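You operate a simulated robot arm through the tools that you are given. There is no shell and no other tool. Be economical: measure what you need, move in short steps, check, and stop when the job is done.

You run a simulated robot arm. Do the job below in one go: nothing can be reset, and whatever is moved stays where it is left.

## Task
Dock the kit tray, latch it and load the vent knob and the silver pivot.
Fine: each in the cell that fits it.

Only the result counts: the job must be done as asked and must still hold three seconds after the hand-in. Knocking over, shifting, dropping, spilling or breaking anything else fails it.

## Robot
A 7-joint arm with a two-finger parallel gripper, fixed in place. Base frame: the origin is at the foot of the arm, x ahead of it, y to its left, z up; the work surface is at about z = 0. Readings come in cm, degrees, newtons and seconds.
With the tool pointing down near the work surface it reaches from about 24 to 62 cm from the base axis. Its first joint turns from -66.0 to 66.0 degrees. Payload 2.6 kg.
Tool frame: the origin (TCP) lies between the finger pads and is the grasp point; the fingertips stand 3 cm ahead of it; z points along the fingers, y is the line along which they close. Largest opening 9.4 cm; finger width 2.8, thickness 1; the body of the gripper, 5 by 9.6 cm, starts 5.5 cm behind the TCP.
Orientation is that of the tool frame in the base frame, as a unit quaternion [w, x, y, z]. With the fingers straight down and closing along the base's y, the tool's x points along the base's -x, its y along +y and its z along -z.

## Interface
- The arm moves only by the tool play_rows. Its argument "commands" is a list of rows, each a list of 7 numbers: the shift along the tool's x, y, z in cm, then the turn, a rotation vector about the tool's x, y, z in degrees, then the closure in counts, from 0 (fully open) to 255 (shut). In form: [[dx, dy, dz, ax, ay, az, grip], ...]. A call has 1 to 8 rows; each row is the pose to reach, as a shift and turn from the pose commanded when the call began, along the tool's axes at that moment. Each row takes 0.2 s and may step no farther than 5 cm and 8.6 degrees from the row before; otherwise, or with a gripper value out of range, the whole call is refused. Where a pose cannot be reached the arm comes as near as it can. A force on the tool above 90 N (or 10 N above the force at the start of the call, whichever is more), or a blocked arm, ends the call early, and 0.2 s more pass. The fingers move at their own pace (about 7.2 cm/s each) and stop on an object; they squeeze with about 29 N. The grip force told is the motor's: it shows also when the fingers shut on nothing. Time passes only in rows, and 0.2 s behind the last, so rows that repeat a pose let the fingers close. The reply holds the time, the measured pose of the TCP, the force on the tool along the base axes, the opening and the grip force, in the units named above and with some noise, and new pictures: "show" is both (left out), scene, wrist or none.
- Cameras (640 x 400 px; columns grow to the right, rows downward): "scene" is fixed at [4.26, 44.04, 56.06]; the picture's right is [-0.67, -0.74, 0.00], its down [-0.45, 0.41, -0.80] and it looks along [0.59, -0.54, -0.60] (base axes); focal length 270 px, centre (320, 200). "wrist" rides on the gripper at [-3.7, 0, -5.8] in the tool frame; the picture's right is [0.00, -1.00, 0.00], its down [0.97, 0.00, -0.24] and it looks along [0.24, 0.00, 0.97] (tool axes); focal length 218 px, centre (320, 200).
- pixel_to_xyz(camera, pixels): for up to 12 pixels [column, row] of the newest picture of that camera ("zoom" is the newest enlarged one), the place [x, y, z] in the base frame of the surface seen there, good to about 0.3 cm. It takes no simulated time.
- inspect(camera, box): a new picture of the part [left, top, right, bottom] of that camera's present view, enlarged. It takes no simulated time.
- sign_off(): hands the job in; it is judged then, once.

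Keep the steps short. Do not move on a guess: measure, check each grasp and each placing, and mend mistakes. In all there are 80 turns and 120 pictures (those below and enlarged ones count). Leave the gripper open and the arm clear of the work at the hand-in unless told otherwise, and finish with a single line.

The tools are called after "Emit:" as name(argument=value, ...) on one line, values as JSON. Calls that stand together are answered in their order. play_rows: Moves the arm, as the interface text tells. Its arguments: {"type":"object","properties":{"commands":{"type":"array"},"show":{"type":"string","enum":["both","scene","wrist","none"]}},"required":["commands"]} The other tools are called the same way: pixel_to_xyz (camera, pixels) gives the place of the surface under pixels of a picture; inspect (camera, box) takes an enlarged picture of a part of a camera's view; sign_off () hands the job in.

At the start:

```text
time: 0.0
eef_pos: [35.92, -4.67, 37.15]
tcp_rot: [0.0, 0.0, 1.0, -0.001]
force: [-0.3, -0.9, -0.8]
width: 9.41
grip_force: 0.1
```

scene: 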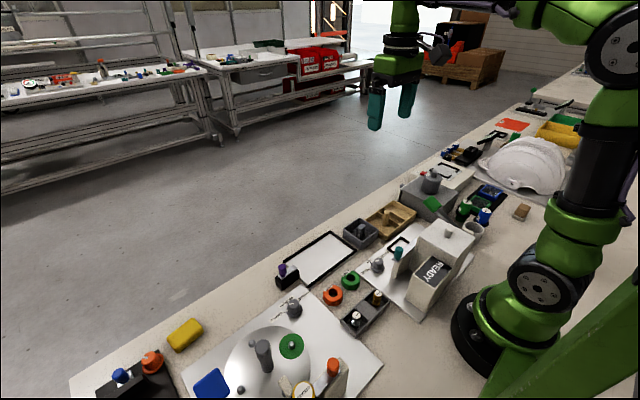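
wrist: 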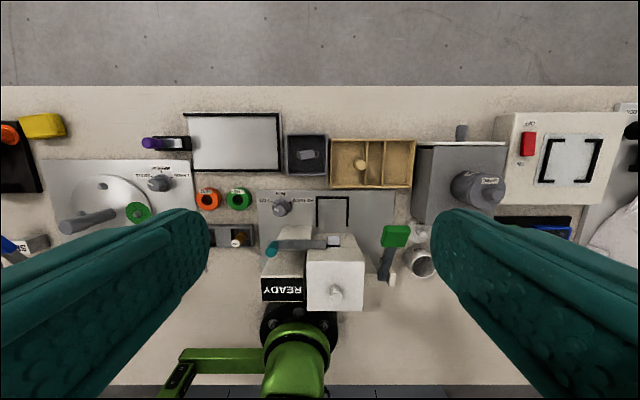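

I see a crowded bench with several fixtures. I'll enlarge both views before measuring.

Emit:
inspect(camera="wrist", box=[130, 90, 290, 190])

Emit:
inspect(camera="wrist", box=[250, 120, 450, 320])

Emit:
inspect(camera="scene", box=[320, 160, 480, 340])

Emit:
inspect(camera="scene", box=[80, 220, 400, 400])

Emit:
inspect(camera="wrist", box=[400, 90, 640, 290])

Emit:
inspect(camera="scene", box=[380, 80, 600, 260])

```text
4.00 times, centred on (210, 140) of wrist
```

zoom: 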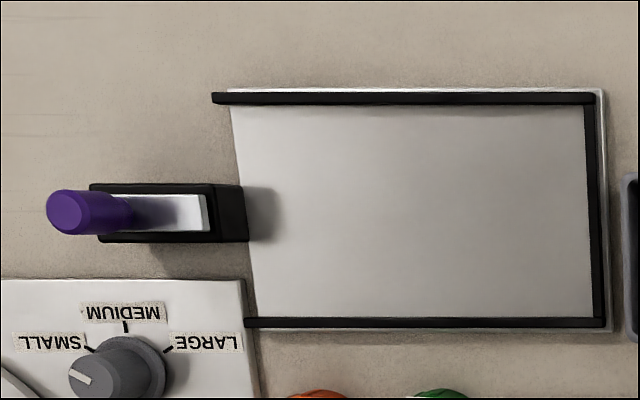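

```text
2.00 times, centred on (350, 220) of wrist
```

zoom: 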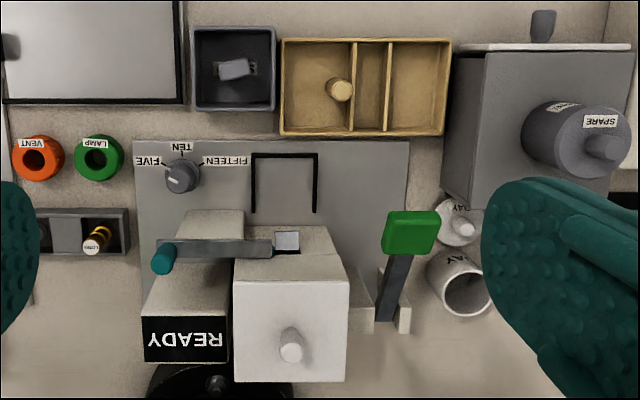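

```text
2.22 times, centred on (400, 250) of scene
```

zoom: 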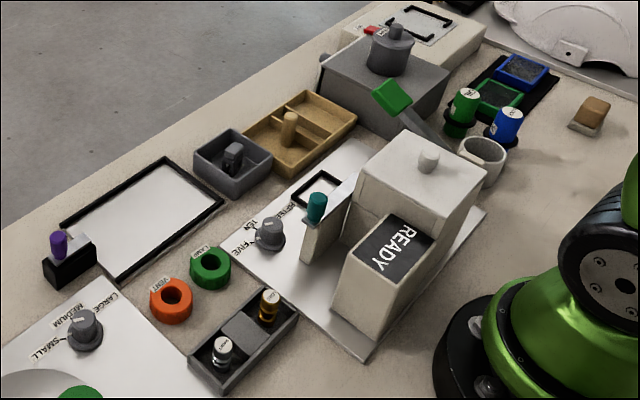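

```text
2.00 times, centred on (240, 310) of scene
```

zoom: 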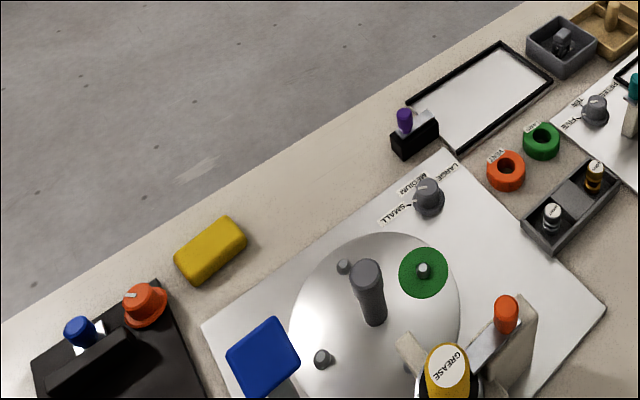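

```text
2.00 times, centred on (520, 190) of wrist
```

zoom: 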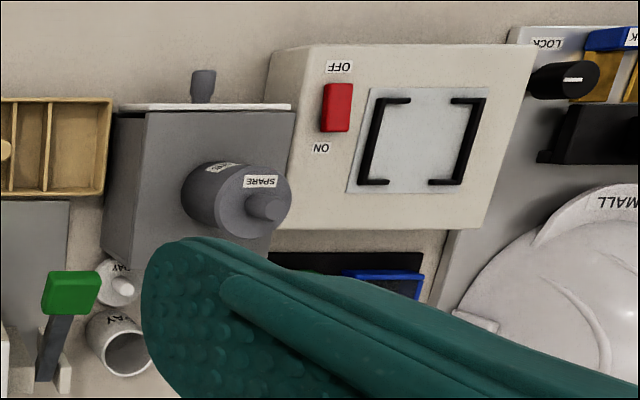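

```text
2.22 times, centred on (490, 170) of scene
```

zoom: 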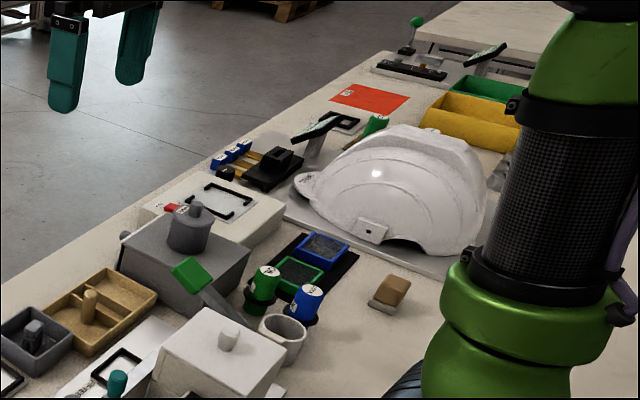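

I think the tan divided tray is the kit tray and the black U-frame is the dock, with the purple slide as its latch. Now I'll measure them.

Emit:
inspect(camera="wrist", box=[320, 130, 424, 195])

Emit:
pixel_to_xyz(camera="wrist", pixels=[[332, 140], [413, 141], [411, 186], [331, 185], [361, 164], [345, 165], [377, 163], [399, 163], [366, 141], [372, 141], [383, 140], [388, 141]])

Emit:
pixel_to_xyz(camera="wrist", pixels=[[184, 114], [278, 114], [279, 172], [193, 171], [235, 140], [148, 143], [175, 143], [188, 137], [190, 150], [168, 136], [155, 148], [190, 125]])

Emit:
pixel_to_xyz(camera="wrist", pixels=[[207, 200], [207, 190], [238, 199], [238, 240], [225, 238], [306, 155], [288, 136], [327, 174], [295, 165], [300, 160]])

```text
6.15 times, centred on (372, 162) of wrist
```

zoom: 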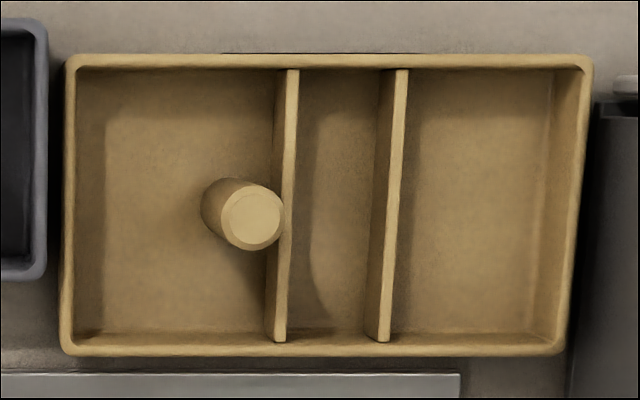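

```text
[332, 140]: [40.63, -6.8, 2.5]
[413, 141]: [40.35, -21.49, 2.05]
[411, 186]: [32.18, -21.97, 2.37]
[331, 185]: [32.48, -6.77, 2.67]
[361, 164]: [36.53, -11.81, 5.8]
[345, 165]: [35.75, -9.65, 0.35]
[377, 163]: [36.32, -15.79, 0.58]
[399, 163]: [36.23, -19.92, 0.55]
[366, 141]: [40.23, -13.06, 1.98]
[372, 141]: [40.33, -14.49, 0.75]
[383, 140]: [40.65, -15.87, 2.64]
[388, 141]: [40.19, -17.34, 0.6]
```

```text
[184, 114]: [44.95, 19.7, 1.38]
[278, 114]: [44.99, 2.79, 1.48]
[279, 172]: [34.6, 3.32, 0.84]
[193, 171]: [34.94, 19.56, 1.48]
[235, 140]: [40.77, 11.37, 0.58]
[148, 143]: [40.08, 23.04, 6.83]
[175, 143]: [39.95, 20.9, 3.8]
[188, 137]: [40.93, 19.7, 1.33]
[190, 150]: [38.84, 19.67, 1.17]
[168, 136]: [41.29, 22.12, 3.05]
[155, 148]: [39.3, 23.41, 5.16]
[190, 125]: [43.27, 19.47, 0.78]
```

```text
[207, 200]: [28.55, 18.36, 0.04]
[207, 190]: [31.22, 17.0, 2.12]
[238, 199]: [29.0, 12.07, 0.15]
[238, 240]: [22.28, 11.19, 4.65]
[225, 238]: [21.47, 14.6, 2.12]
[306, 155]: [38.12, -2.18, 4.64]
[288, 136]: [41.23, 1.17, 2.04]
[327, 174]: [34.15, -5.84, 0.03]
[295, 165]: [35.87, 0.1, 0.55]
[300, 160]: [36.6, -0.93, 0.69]
```

The tray is about 15 × 8.3 cm with its handle top at (36.5, -11.8, 5.8). The dock interior spans roughly x 35.2–44.7 and y 3.3–19.6. Next I move above the dock and parts for a closer look.

Emit:
play_rows(commands=[[0, 3.1, 2.5, 0, 0, 0, 0], [0, 6.2, 5, 0, 0, 0, 0], [0, 9.3, 7.5, 0, 0, 0, 0], [0, 12.4, 10, 0, 0, 0, 0], [0, 15.5, 12.5, 0, 0, 0, 0], [0, 18.7, 15, 0, 0, 0, 0], [0, 18.7, 15, 0, 0, 0, 0]], show="wrist")

```text
time: 1.6
eef_pos: [35.96, 14.21, 22.33]
tcp_rot: [0.0, 0.0, 1.0, 0.0]
force: [-0.4, -0.6, -0.5]
width: 9.38
grip_force: 0.1
```

wrist: 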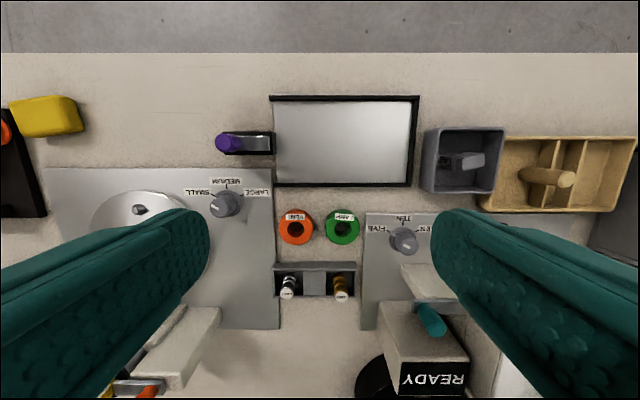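

Emit:
inspect(camera="wrist", box=[264, 200, 368, 305])

Emit:
inspect(camera="wrist", box=[204, 85, 364, 195])

Emit:
inspect(camera="wrist", box=[410, 110, 640, 230])

Emit:
pixel_to_xyz(camera="wrist", pixels=[[296, 216], [296, 240], [281, 226], [312, 226], [342, 216], [326, 227], [297, 228], [288, 281], [341, 281], [287, 293], [341, 297], [315, 282]])

Emit:
pixel_to_xyz(camera="wrist", pixels=[[271, 98], [417, 97], [410, 185], [276, 185], [274, 140], [413, 140], [340, 99], [340, 184], [340, 140], [276, 130], [404, 180], [411, 105]])

Emit:
pixel_to_xyz(camera="wrist", pixels=[[222, 142], [240, 139], [262, 138], [262, 147], [270, 134], [271, 152], [225, 133], [235, 148], [250, 142], [268, 142]])

```text
3.81 times, centred on (316, 252) of wrist
```

zoom: 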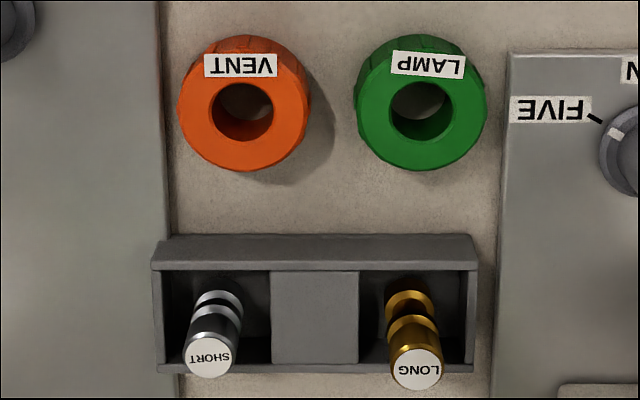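

```text
3.64 times, centred on (284, 140) of wrist
```

zoom: 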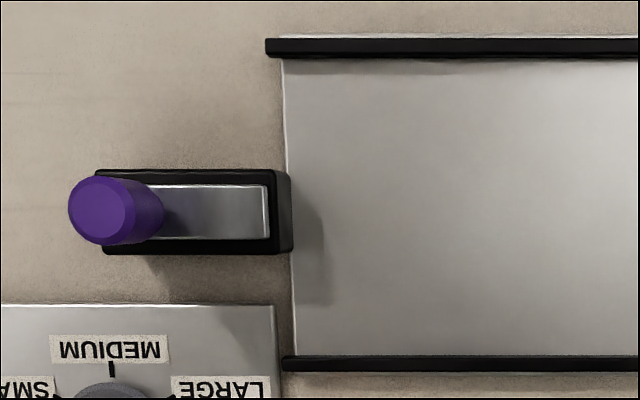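

```text
2.78 times, centred on (525, 170) of wrist
```

zoom: 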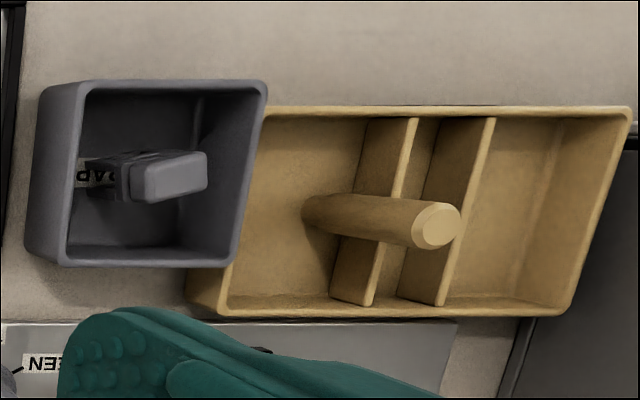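

```text
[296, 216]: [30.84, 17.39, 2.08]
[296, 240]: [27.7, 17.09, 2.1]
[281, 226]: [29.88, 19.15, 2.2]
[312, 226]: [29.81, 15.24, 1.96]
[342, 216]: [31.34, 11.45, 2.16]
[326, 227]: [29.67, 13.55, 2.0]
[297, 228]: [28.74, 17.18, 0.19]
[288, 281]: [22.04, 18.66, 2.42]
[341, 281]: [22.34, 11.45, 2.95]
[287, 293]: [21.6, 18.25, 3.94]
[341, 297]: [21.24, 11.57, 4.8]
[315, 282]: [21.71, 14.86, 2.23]
```

```text
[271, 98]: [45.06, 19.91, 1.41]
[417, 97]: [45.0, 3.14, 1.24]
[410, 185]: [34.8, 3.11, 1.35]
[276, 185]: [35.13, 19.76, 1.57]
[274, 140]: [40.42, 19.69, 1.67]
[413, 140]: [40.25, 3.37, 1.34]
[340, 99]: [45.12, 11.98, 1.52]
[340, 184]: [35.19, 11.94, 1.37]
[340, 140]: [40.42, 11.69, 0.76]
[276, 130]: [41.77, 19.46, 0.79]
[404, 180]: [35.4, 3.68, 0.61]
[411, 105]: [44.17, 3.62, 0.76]
```

```text
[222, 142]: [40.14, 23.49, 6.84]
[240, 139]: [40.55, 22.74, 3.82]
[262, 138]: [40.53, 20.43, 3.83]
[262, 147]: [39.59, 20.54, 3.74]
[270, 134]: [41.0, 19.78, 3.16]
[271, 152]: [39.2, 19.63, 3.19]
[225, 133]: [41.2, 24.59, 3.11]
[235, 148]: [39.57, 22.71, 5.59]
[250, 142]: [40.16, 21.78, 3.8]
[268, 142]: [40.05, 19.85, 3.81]
```

The parts are clear:
- **Vent knob:** orange ring, about 4.2 cm across, at (29.2, 17.15).
- **Silver pivot:** the one marked SHORT, near (21.8, 18.4).
- **Latch:** the purple knob on a bolt at (40.1, 23.5).

Now I move over the tray to measure its cells and handle.

Emit:
play_rows(commands=[[0, -4.4, 0, 0, 0, 0, 0], [0, -8.8, 0, 0, 0, 0, 0], [0, -13.2, 0, 0, 0, 0, 0], [0, -17.6, 0, 0, 0, 0, 0], [0, -22, 2, 0, 0, 0, 0], [-0.55, -26, 4, 0, 0, 0, 0], [-0.55, -26, 4, 0, 0, 0, 0]], show="wrist")

```text
time: 3.2
eef_pos: [35.99, -11.7, 18.38]
tcp_rot: [0.0, 0.0, 1.0, 0.0]
force: [-0.7, 0.4, -0.4]
width: 9.4
grip_force: 0.0
```

wrist: 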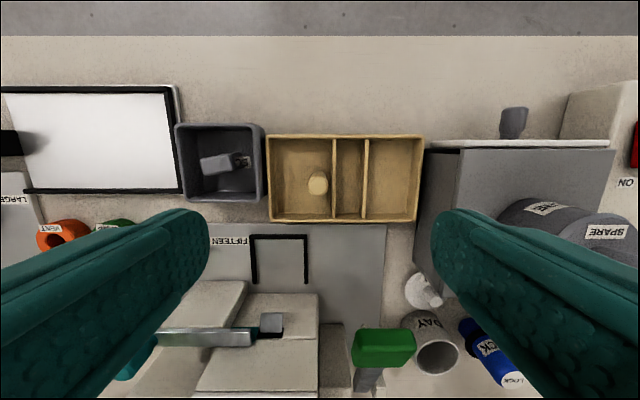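

Emit:
inspect(camera="wrist", box=[260, 125, 430, 231])

Emit:
pixel_to_xyz(camera="wrist", pixels=[[268, 137], [421, 138], [416, 219], [272, 219], [317, 184], [316, 171], [334, 150], [366, 150], [310, 183], [324, 183], [342, 138], [342, 220]])

Emit:
play_rows(commands=[[0, 0, 0, 0, 0, 0, 0]], show="none")

```text
3.76 times, centred on (345, 178) of wrist
```

zoom: 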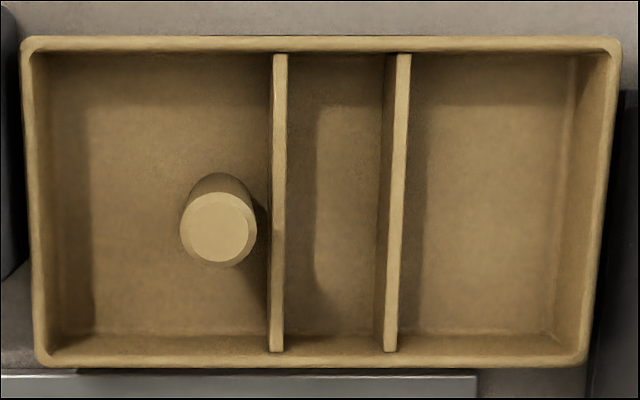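

```text
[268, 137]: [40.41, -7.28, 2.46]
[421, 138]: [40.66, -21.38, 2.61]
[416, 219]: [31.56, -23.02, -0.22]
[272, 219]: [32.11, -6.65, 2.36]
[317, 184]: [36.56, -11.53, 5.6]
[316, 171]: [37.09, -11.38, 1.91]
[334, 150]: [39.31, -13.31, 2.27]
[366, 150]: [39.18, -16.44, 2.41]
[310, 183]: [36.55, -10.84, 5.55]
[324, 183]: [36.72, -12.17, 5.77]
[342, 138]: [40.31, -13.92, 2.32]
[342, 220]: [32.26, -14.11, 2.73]
```

```text
time: 3.6
eef_pos: [35.98, -11.73, 18.58]
tcp_rot: [0.0, 0.0, 1.0, 0.0]
force: [-0.2, 0.4, -0.4]
width: 9.42
grip_force: 0.1
```

The handle centre is (36.55, -11.5), its top is at z 5.7 and its diameter is about 1.7. The cells are roughly 6, 2.8 and 5 cm wide in y. I descend part way and correct x and y.

Emit:
play_rows(commands=[[-0.3, 0.1, 3, 0, 0, 0, 0], [-0.55, 0.2, 6, 0, 0, 0, 0], [-0.55, 0.2, 9, 0, 0, 0, 0], [-0.55, 0.2, 9, 0, 0, 0, 0]], show="wrist")

```text
time: 4.6
eef_pos: [36.78, -11.41, 9.42]
tcp_rot: [0.0, 0.0, 1.0, 0.0]
force: [-0.4, -0.2, -0.4]
width: 9.41
grip_force: 0.1
```

wrist: 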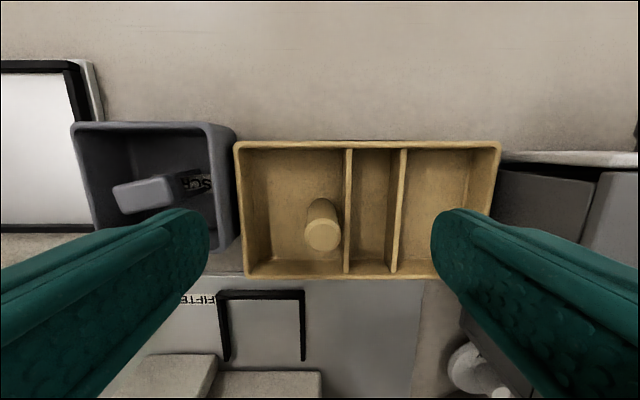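

The handle top is at (322, 238), where I expect row 228, so I shift about 0.4 cm toward -x. Then I descend with the tips staying above the partitions.

Emit:
play_rows(commands=[[0.4, -0.05, 1.7, 0, 0, 0, 0], [0.4, -0.05, 3.4, 0, 0, 0, 0], [0.4, -0.05, 3.4, 0, 0, 0, 0]], show="both")

```text
time: 5.4
eef_pos: [36.3, -11.67, 5.99]
tcp_rot: [0.0, 0.0, 1.0, 0.0]
force: [0.3, 0.9, -0.2]
width: 9.4
grip_force: 0.1
```

scene: 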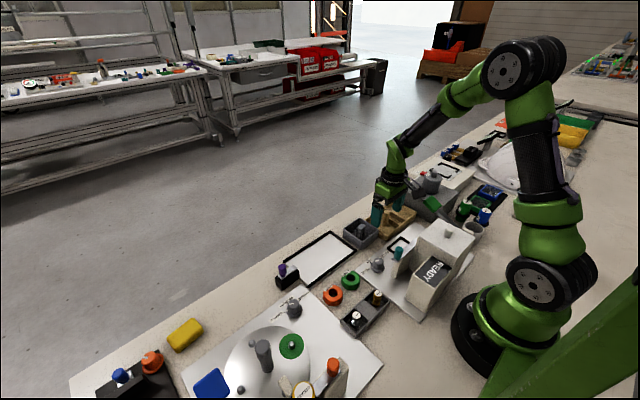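
wrist: 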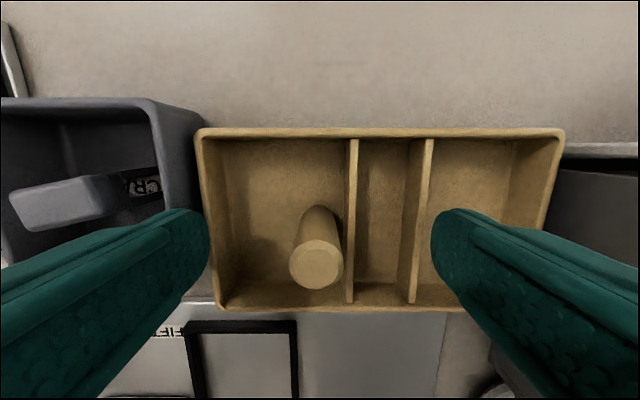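

The handle is centred at (316, 264), with row 268 expected. I close the fingers.

Emit:
play_rows(commands=[[0, 0.1, 0, 0, 0, 0, 120], [0, 0.1, 0, 0, 0, 0, 255], [0, 0.1, 0, 0, 0, 0, 255], [0, 0.1, 0, 0, 0, 0, 255], [0, 0.1, 0, 0, 0, 0, 255]], show="wrist")

```text
time: 6.6
eef_pos: [36.47, -11.66, 5.96]
tcp_rot: [-0.001, 0.0, 1.0, 0.001]
force: [-0.8, 0.4, 1.2]
width: 1.7
grip_force: 28.4
```

wrist: 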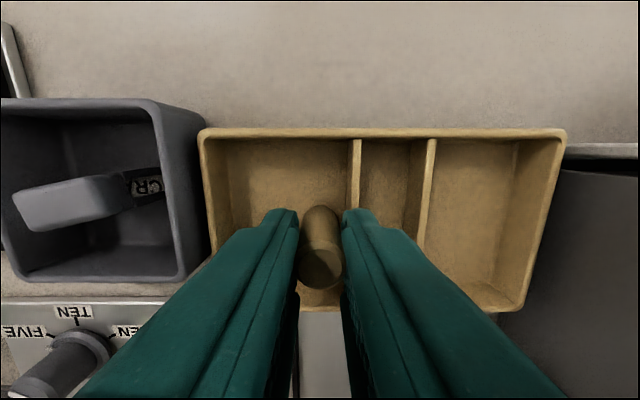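

The handle is gripped at 1.7 cm width. I lift slowly and check.

Emit:
play_rows(commands=[[0, 0, -0.5, 0, 0, 0, 255], [0, 0, -1.5, 0, 0, 0, 255], [0, 0, -3, 0, 0, 0, 255], [0, 0, -5, 0, 0, 0, 255], [0, 0, -7, 0, 0, 0, 255], [0, 0, -7, 0, 0, 0, 255]], show="both")

```text
time: 8.0
eef_pos: [36.46, -11.39, 12.95]
tcp_rot: [-0.001, 0.001, 1.0, 0.0]
force: [-0.2, 1.4, -0.3]
width: 0.0
grip_force: 28.9
```

scene: 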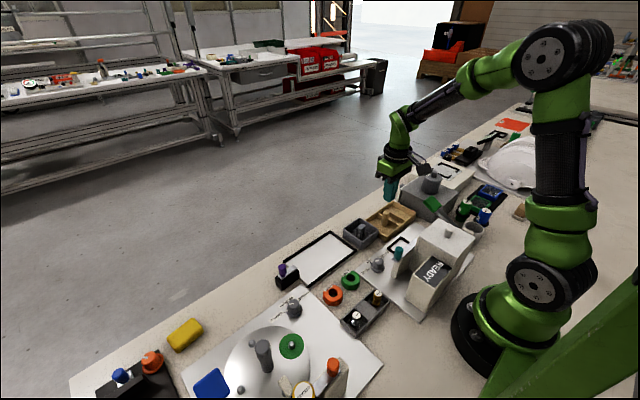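
wrist: 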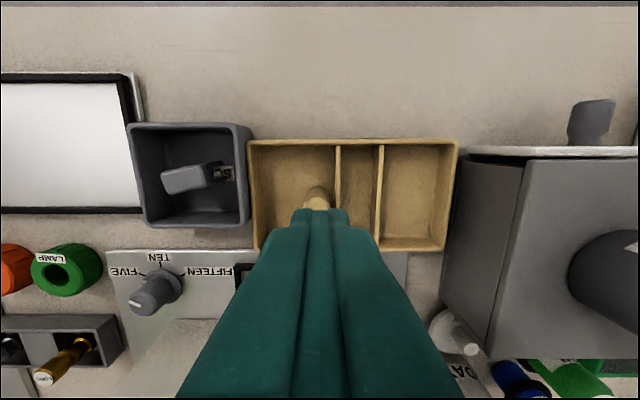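

The fingers are shut on nothing (width 0), so the handle slipped out. The tray still stands where it was. I reopen and check the tray and handle positions before trying a deeper grip.

Emit:
play_rows(commands=[[0, 0, 0, 0, 0, 0, 0], [0, 0, 0, 0, 0, 0, 0], [0, 0, 0, 0, 0, 0, 0], [0, 0, 0, 0, 0, 0, 0]], show="wrist")

Emit:
pixel_to_xyz(camera="wrist", pixels=[[249, 142], [458, 141], [445, 250], [256, 250], [338, 150], [380, 150], [344, 150], [334, 160], [353, 141], [353, 251]])

Emit:
inspect(camera="wrist", box=[240, 130, 470, 260])

Emit:
inspect(camera="scene", box=[340, 170, 460, 245])

```text
time: 9.0
eef_pos: [36.53, -11.43, 12.83]
tcp_rot: [0.0, 0.0, 1.0, -0.001]
force: [0.0, 0.5, 0.0]
width: 9.39
grip_force: 0.1
```

wrist: 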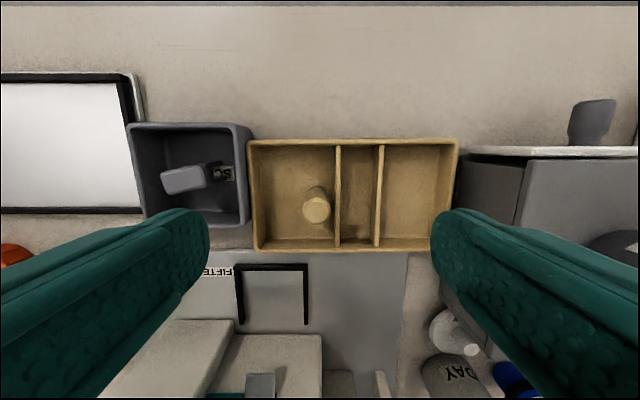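

```text
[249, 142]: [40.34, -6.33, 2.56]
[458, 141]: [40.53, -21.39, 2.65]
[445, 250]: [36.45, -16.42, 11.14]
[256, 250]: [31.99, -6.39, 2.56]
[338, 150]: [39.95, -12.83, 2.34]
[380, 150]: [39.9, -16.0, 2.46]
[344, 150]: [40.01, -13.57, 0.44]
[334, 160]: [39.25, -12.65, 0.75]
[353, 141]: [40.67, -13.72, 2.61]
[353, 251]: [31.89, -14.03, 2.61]
```

```text
2.78 times, centred on (355, 195) of wrist
```

zoom: 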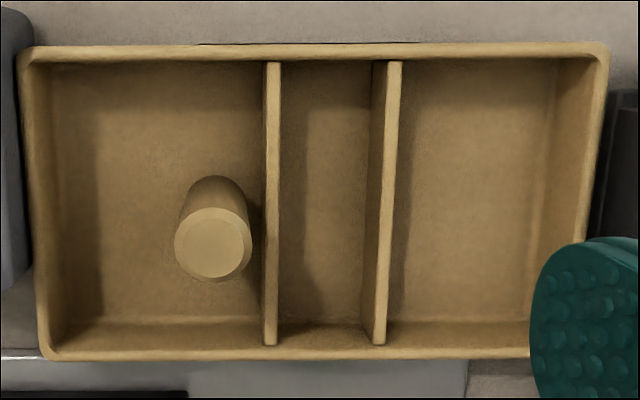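

```text
5.33 times, centred on (400, 208) of scene
```

zoom: 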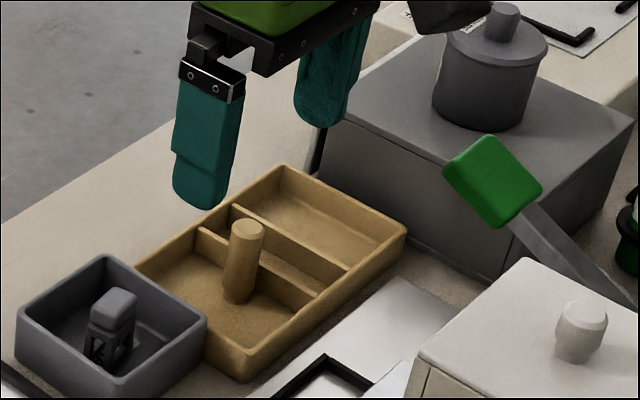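

The tray is back at x 32.0–40.6, y -6.4 to -21.5. The first grip only held the top part of the handle. I'll turn the gripper 90° so the fingers close along x and can reach deep inside the large cell.

Emit:
play_rows(commands=[[0, 0, 0, 0, 0, 8.5, 146], [0, 0, 0, 0, 0, 17, 146], [0, 0, 0, 0, 0, 25.5, 146], [0, 0, 0, 0, 0, 34, 146], [0, 0, 0, 0, 0, 42.5, 146], [0, 0, 0, 0, 0, 51, 146], [0, 0, 0, 0, 0, 59.5, 146], [0, 0, 0, 0, 0, 68, 146]], show="none")

Emit:
play_rows(commands=[[0, 0, 0, 0, 0, 8, 146], [0, 0, 0, 0, 0, 16, 146], [0, 0, 0, 0, 0, 22, 146], [0, 0, 0, 0, 0, 22, 146]], show="both")

```text
time: 10.8
eef_pos: [36.65, -11.71, 12.88]
tcp_rot: [0.0, 0.561, 0.828, 0.0]
force: [-0.3, 0.3, -0.1]
width: 4.0
grip_force: 0.0
```

```text
time: 11.8
eef_pos: [36.6, -11.62, 12.91]
tcp_rot: [0.0, 0.708, 0.706, 0.0]
force: [-0.1, 0.1, 0.4]
width: 3.98
grip_force: 0.2
```

scene: 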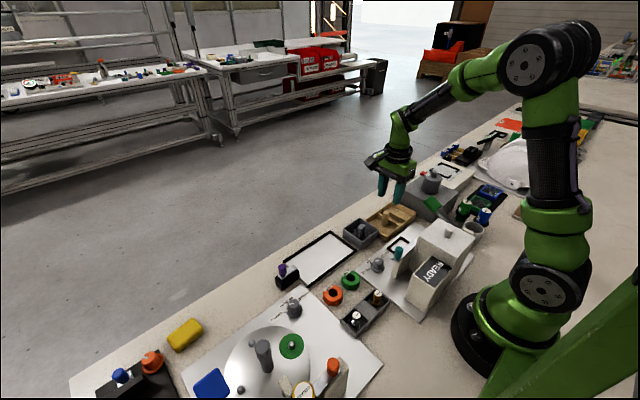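
wrist: 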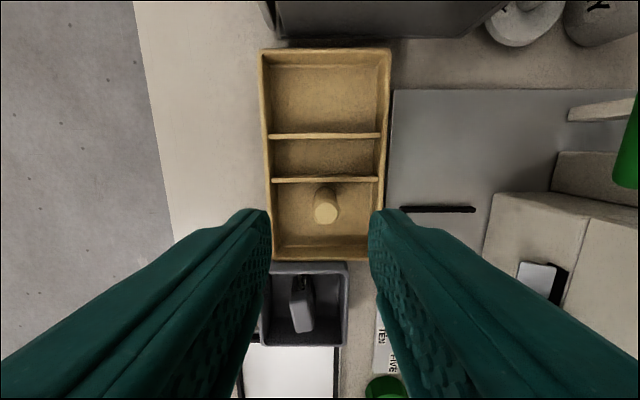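

Now tool x points along +y and tool y along +x. The handle top at (326, 212) sits about 0.35 cm in -x and 0.27 cm in +y from the TCP. I'll offset another 0.4 cm in +y so the fingers clear the partition, and descend to z 8.

Emit:
play_rows(commands=[[0.3, -0.2, 2, 0, 0, 0, 146], [0.65, -0.35, 4.6, 0, 0, 0, 146], [0.65, -0.35, 4.6, 0, 0, 0, 146]], show="wrist")

```text
time: 12.6
eef_pos: [36.16, -10.92, 8.08]
tcp_rot: [0.0, 0.707, 0.707, 0.0]
force: [0.1, 1.1, 0.1]
width: 4.0
grip_force: 0.0
```

wrist: 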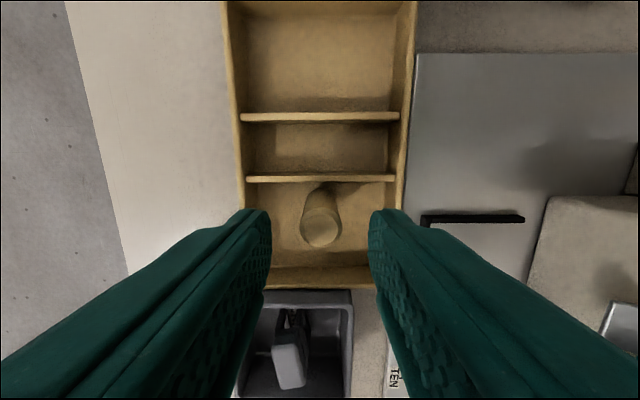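

The handle at (321, 228) is about 0.45 cm toward -y of the TCP, as planned, so the fingers clear the partition. I descend into the cell.

Emit:
play_rows(commands=[[0, 0, 1.2, 0, 0, 0, 146], [0, 0, 2.4, 0, 0, 0, 146], [0, 0, 3.6, 0, 0, 0, 146], [0, 0, 3.6, 0, 0, 0, 146]], show="wrist")

```text
time: 13.6
eef_pos: [36.29, -10.93, 4.6]
tcp_rot: [0.0, 0.707, 0.707, 0.0]
force: [0.2, -0.2, 0.8]
width: 4.01
grip_force: 0.1
```

wrist: 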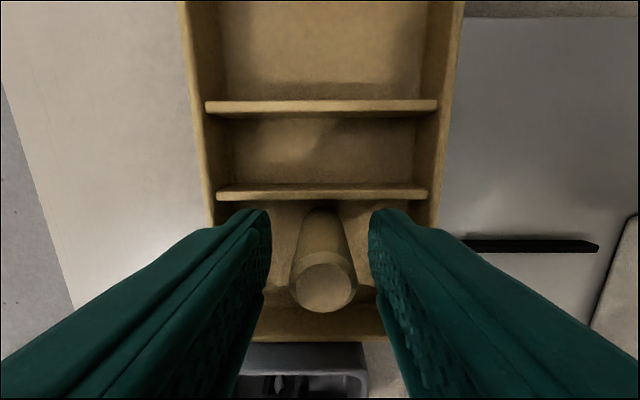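

The fingers straddle the handle with no contact. I go 0.5 cm lower, close, then lift a little.

Emit:
play_rows(commands=[[0, 0, 0.5, 0, 0, 0, 146], [0, 0, 0.5, 0, 0, 0, 255], [0, 0, 0.5, 0, 0, 0, 255], [0, 0, 0.5, 0, 0, 0, 255], [0, 0, 0.5, 0, 0, 0, 255], [0, 0, 0.2, 0, 0, 0, 255], [0, 0, -0.2, 0, 0, 0, 255], [0, 0, -0.5, 0, 0, 0, 255]], show="both")

```text
time: 15.4
eef_pos: [36.09, -10.97, 5.14]
tcp_rot: [0.0, 0.707, 0.707, -0.001]
force: [-0.1, -1.1, -1.7]
width: 1.64
grip_force: 29.4
```

scene: 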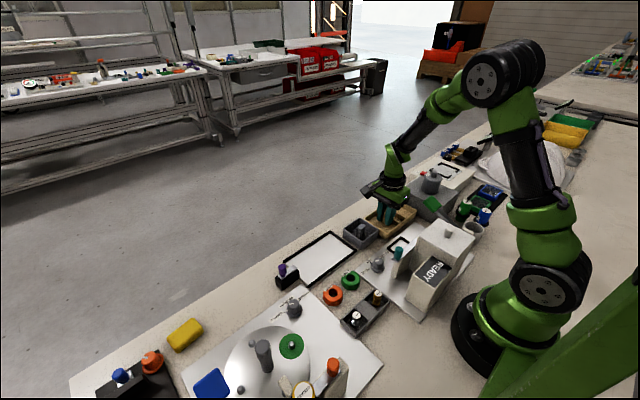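
wrist: 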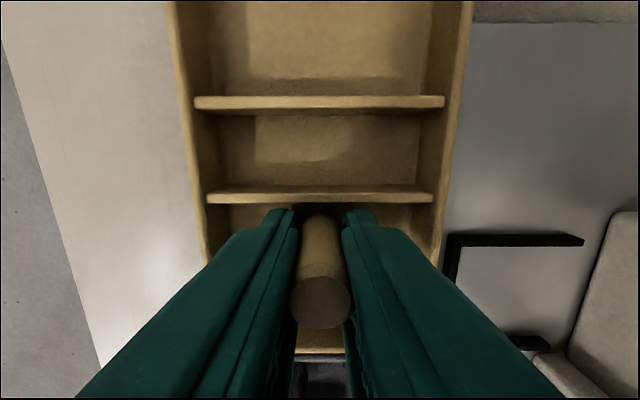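

Emit:
inspect(camera="scene", box=[340, 170, 460, 245])

Emit:
play_rows(commands=[[0, 0, -0.7, 0, 0, 0, 255], [0, 0, -1.5, 0, 0, 0, 255], [0, 0, -1.5, 0, 0, 0, 255]], show="both")

Emit:
inspect(camera="scene", box=[340, 170, 460, 245])

```text
5.33 times, centred on (400, 208) of scene
```

zoom: 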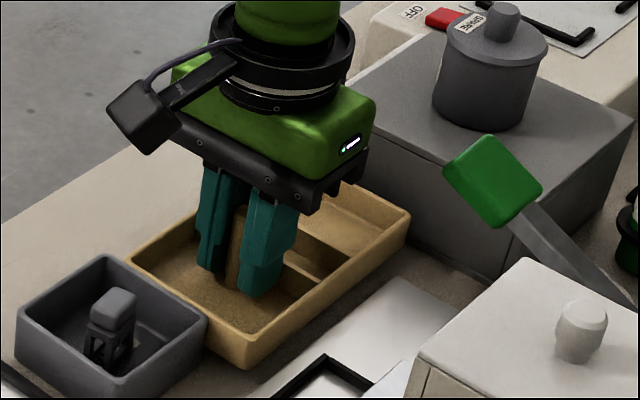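

```text
time: 16.2
eef_pos: [36.27, -10.84, 6.56]
tcp_rot: [0.001, 0.707, 0.707, -0.001]
force: [-1.5, -8.8, -3.7]
width: 1.66
grip_force: 29.1
```

scene: 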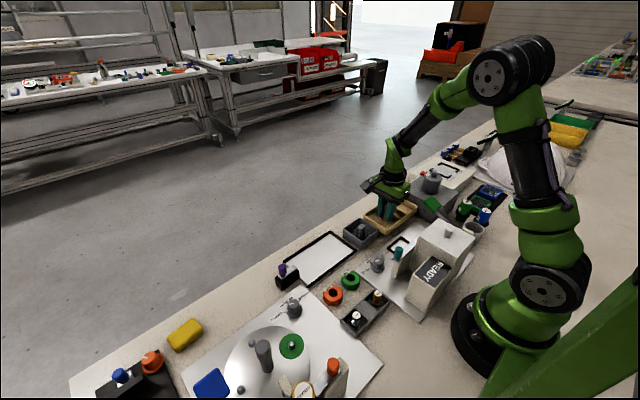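
wrist: 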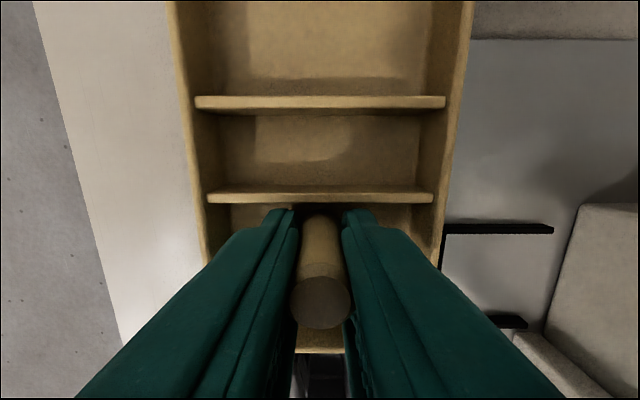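

```text
5.33 times, centred on (400, 208) of scene
```

zoom: 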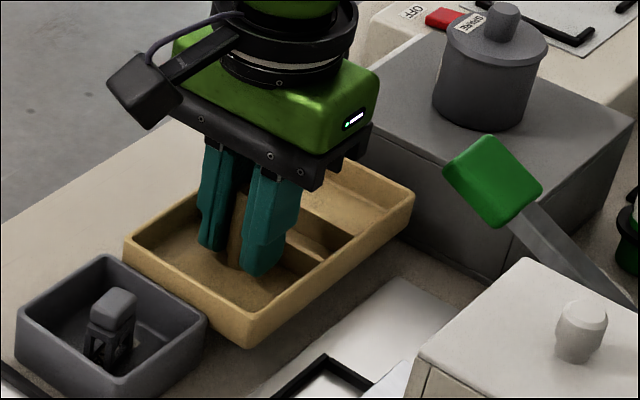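

The tray is lifted level and held at width 1.66. There is a -8.8 N y force, possibly a rub against the grey box, so I ease 0.2 cm toward -y and continue up.

Emit:
play_rows(commands=[[-0.2, 0, -0.3, 0, 0, 0, 255], [-0.2, 0, -1.3, 0, 0, 0, 255], [-0.2, 0, -2.5, 0, 0, 0, 255], [-0.2, 0, -4.5, 0, 0, 0, 255], [-0.2, 0, -6, 0, 0, 0, 255], [-0.2, 0, -6, 0, 0, 0, 255]], show="both")

Emit:
inspect(camera="scene", box=[320, 150, 480, 250])

```text
time: 17.6
eef_pos: [36.41, -11.13, 12.64]
tcp_rot: [0.0, 0.708, 0.707, 0.001]
force: [-0.5, 0.5, -1.2]
width: 1.66
grip_force: 28.6
```

scene: 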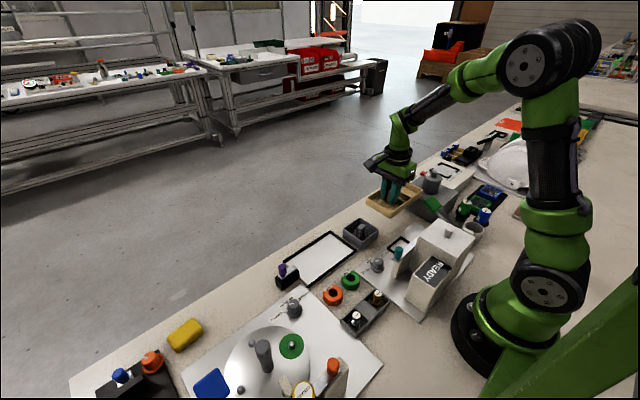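
wrist: 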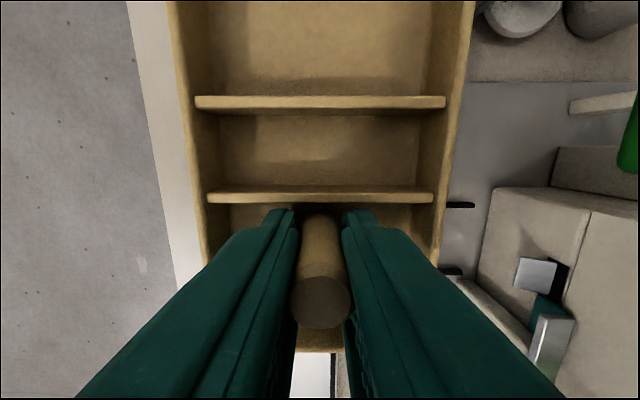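

```text
4.00 times, centred on (400, 200) of scene
```

zoom: 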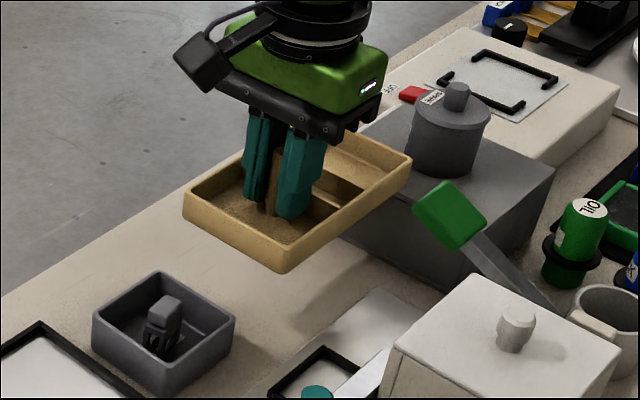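

The tray is hanging level and clear of everything. I carry it across to above the dock, with the TCP aimed at about (40.1, 14.4).

Emit:
play_rows(commands=[[4, 0.5, 0, 0, 0, 0, 255], [8, 1, 0, 0, 0, 0, 255], [12, 1.7, 0, 0, 0, 0, 255], [16, 2.4, 0, 0, 0, 0, 255], [20, 3, 0, 0, 0, 0, 255], [23, 3.5, 0, 0, 0, 0, 255], [25.5, 3.7, 0, 0, 0, 0, 255], [25.5, 3.7, 0, 0, 0, 0, 255]], show="both")

Emit:
inspect(camera="scene", box=[220, 200, 400, 312])

```text
time: 19.4
eef_pos: [39.98, 14.61, 12.68]
tcp_rot: [0.0, 0.707, 0.707, 0.0]
force: [1.4, 0.7, -0.5]
width: 1.64
grip_force: 28.4
```

scene: 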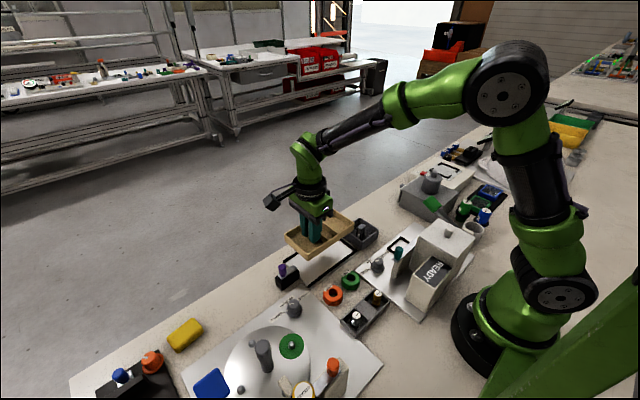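
wrist: 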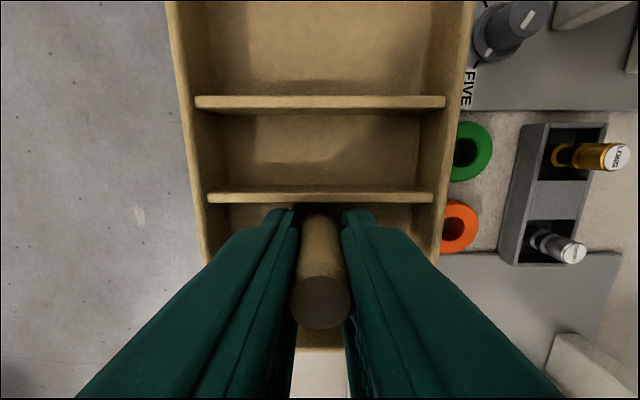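

```text
3.56 times, centred on (310, 256) of scene
```

zoom: 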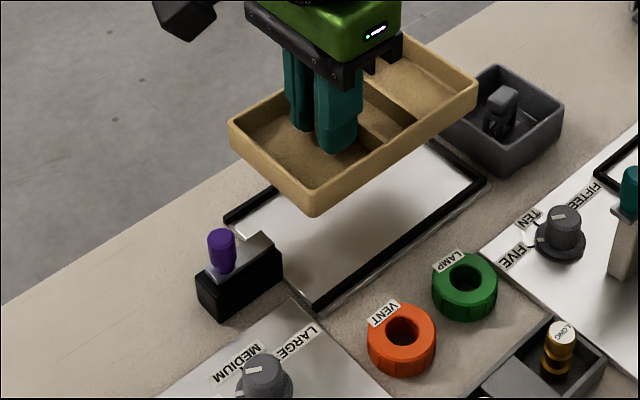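

I descend so the tray bottom is about 2.5 cm above the dock, and measure its edges there.

Emit:
play_rows(commands=[[0, 0, 2, 0, 0, 0, 255], [0, 0, 4, 0, 0, 0, 255], [0, 0, 5.5, 0, 0, 0, 255], [0, 0, 5.5, 0, 0, 0, 255]], show="scene")

Emit:
inspect(camera="scene", box=[250, 210, 390, 298])

```text
time: 20.4
eef_pos: [39.86, 14.5, 7.2]
tcp_rot: [0.0, 0.707, 0.707, 0.0]
force: [0.5, 0.4, -1.5]
width: 1.65
grip_force: 29.2
```

scene: 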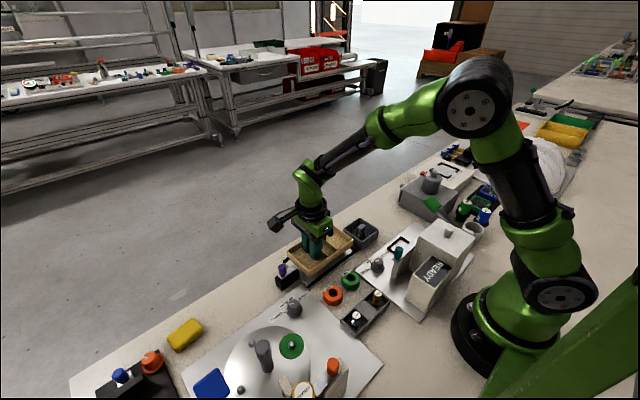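

```text
4.55 times, centred on (320, 254) of scene
```

zoom: 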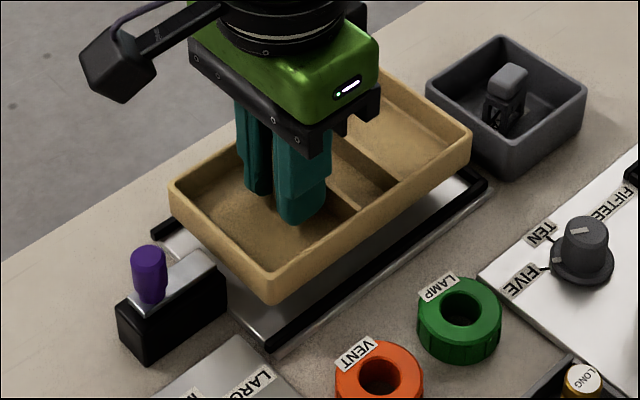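

Emit:
pixel_to_xyz(camera="zoom", pixels=[[173, 185], [272, 272], [467, 130], [275, 292], [272, 342], [487, 185], [210, 220], [380, 197], [350, 285], [160, 232]])

```text
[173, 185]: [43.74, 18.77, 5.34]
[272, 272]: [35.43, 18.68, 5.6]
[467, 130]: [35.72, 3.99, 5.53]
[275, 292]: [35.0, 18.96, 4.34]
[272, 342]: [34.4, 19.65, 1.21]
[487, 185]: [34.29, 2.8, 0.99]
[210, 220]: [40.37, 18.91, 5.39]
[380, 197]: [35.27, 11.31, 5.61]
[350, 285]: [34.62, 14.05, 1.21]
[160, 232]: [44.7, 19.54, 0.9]
```

The tray is centred in x (35.4–43.7 against walls near 34.5 and 44.7). Its y range of 4.0–18.8 lies between the end stop and the latch. I lower it slowly.

Emit:
play_rows(commands=[[0, 0, 0.8, 0, 0, 0, 255], [0, 0, 1.5, 0, 0, 0, 255], [0, 0, 2.0, 0, 0, 0, 255], [0, 0, 2.3, 0, 0, 0, 255], [0, 0, 2.3, 0, 0, 0, 255]], show="both")

Emit:
inspect(camera="scene", box=[250, 210, 390, 298])

```text
time: 21.6
eef_pos: [39.97, 14.38, 4.75]
tcp_rot: [0.0, 0.707, 0.707, 0.0]
force: [-0.6, 0.2, -0.7]
width: 1.66
grip_force: 29.0
```

scene: 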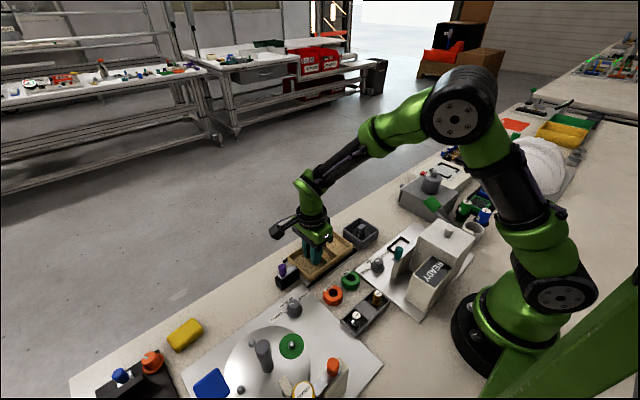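
wrist: 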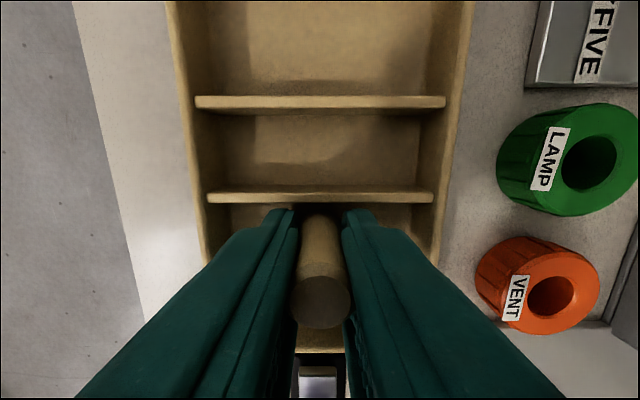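

```text
4.55 times, centred on (320, 254) of scene
```

zoom: 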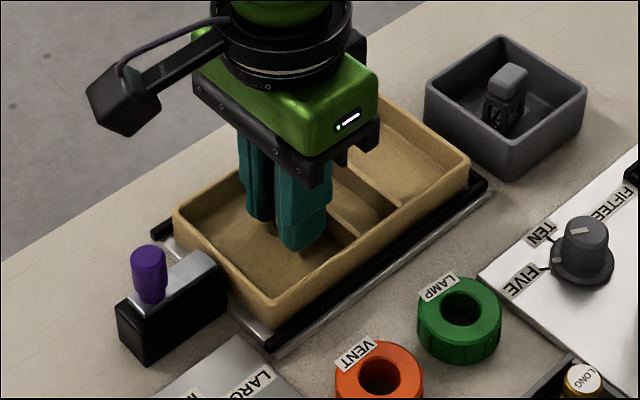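

It's inside the frame and nearly down. I lower until it touches, then push gently toward the -y stop.

Emit:
play_rows(commands=[[0, 0, 0.2, 0, 0, 0, 255], [0, 0, 0.4, 0, 0, 0, 255], [0, 0, 0.5, 0, 0, 0, 255], [0, 0, 0.5, 0, 0, 0, 255]], show="none")

Emit:
play_rows(commands=[[-0.2, 0, 0, 0, 0, 0, 255], [-0.4, 0, 0, 0, 0, 0, 255], [-0.6, 0, 0, 0, 0, 0, 255], [-0.6, 0, 0, 0, 0, 0, 255]], show="none")

Emit:
inspect(camera="scene", box=[250, 210, 390, 298])

```text
time: 22.6
eef_pos: [39.97, 14.41, 4.53]
tcp_rot: [0.001, 0.707, 0.707, 0.001]
force: [-8.1, -0.6, 27.3]
width: 1.66
grip_force: 29.0
```

```text
time: 23.6
eef_pos: [39.92, 13.94, 4.34]
tcp_rot: [0.0, 0.706, 0.709, 0.002]
force: [5.2, 23.2, 13.7]
width: 1.68
grip_force: 29.5
```

```text
4.55 times, centred on (320, 254) of scene
```

zoom: 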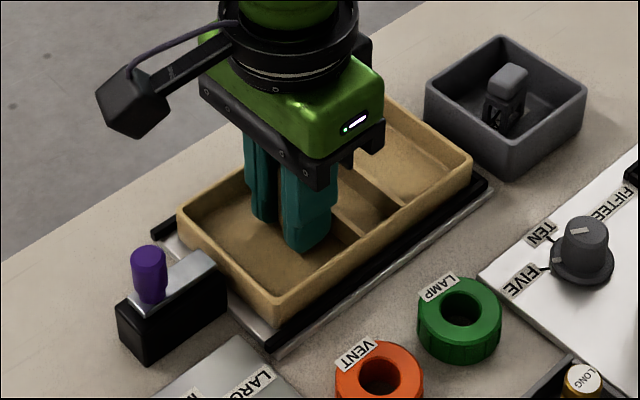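

The tray touches down and rests against the stop (23 N). I release with a small opening and rise.

Emit:
play_rows(commands=[[0.1, 0, 0, 0, 0, 0, 146], [0.1, 0, 0, 0, 0, 0, 146], [0.1, 0, -2, 0, 0, 0, 146], [0.1, 0, -5, 0, 0, 0, 146], [0.1, 0, -8, 0, 0, 0, 146], [0.1, 0, -12, 0, 0, 0, 146], [0.1, 0, -15, 0, 0, 0, 146], [0.1, 0, -15, 0, 0, 0, 146]], show="both")

Emit:
inspect(camera="scene", box=[250, 210, 390, 298])

```text
time: 25.4
eef_pos: [39.76, 13.79, 19.38]
tcp_rot: [0.0, 0.707, 0.707, 0.0]
force: [0.2, 0.4, -0.3]
width: 3.99
grip_force: 0.1
```

scene: 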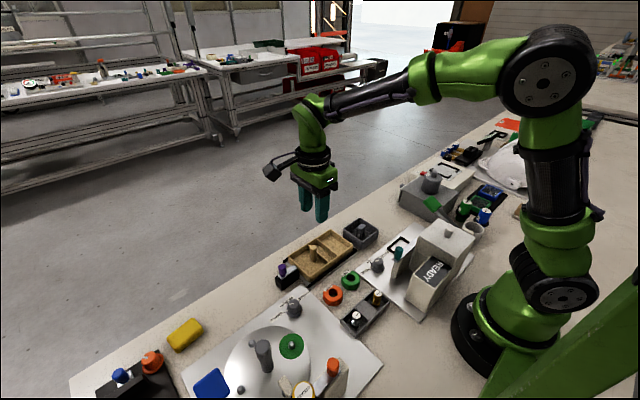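
wrist: 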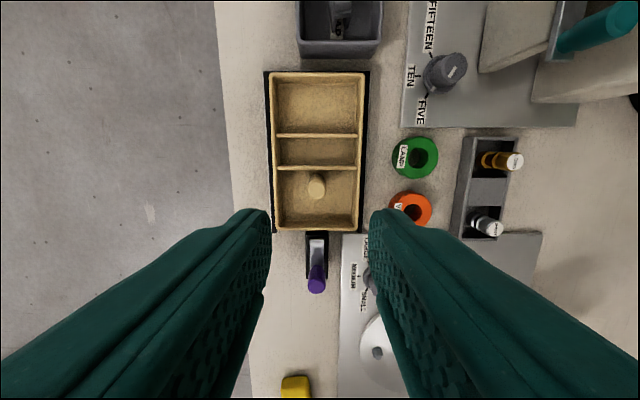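

```text
4.55 times, centred on (320, 254) of scene
```

zoom: 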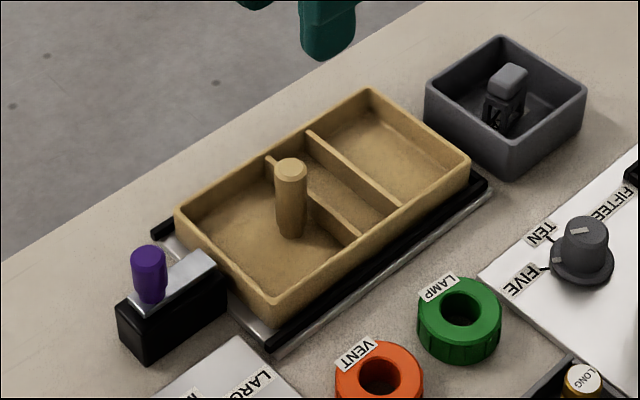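

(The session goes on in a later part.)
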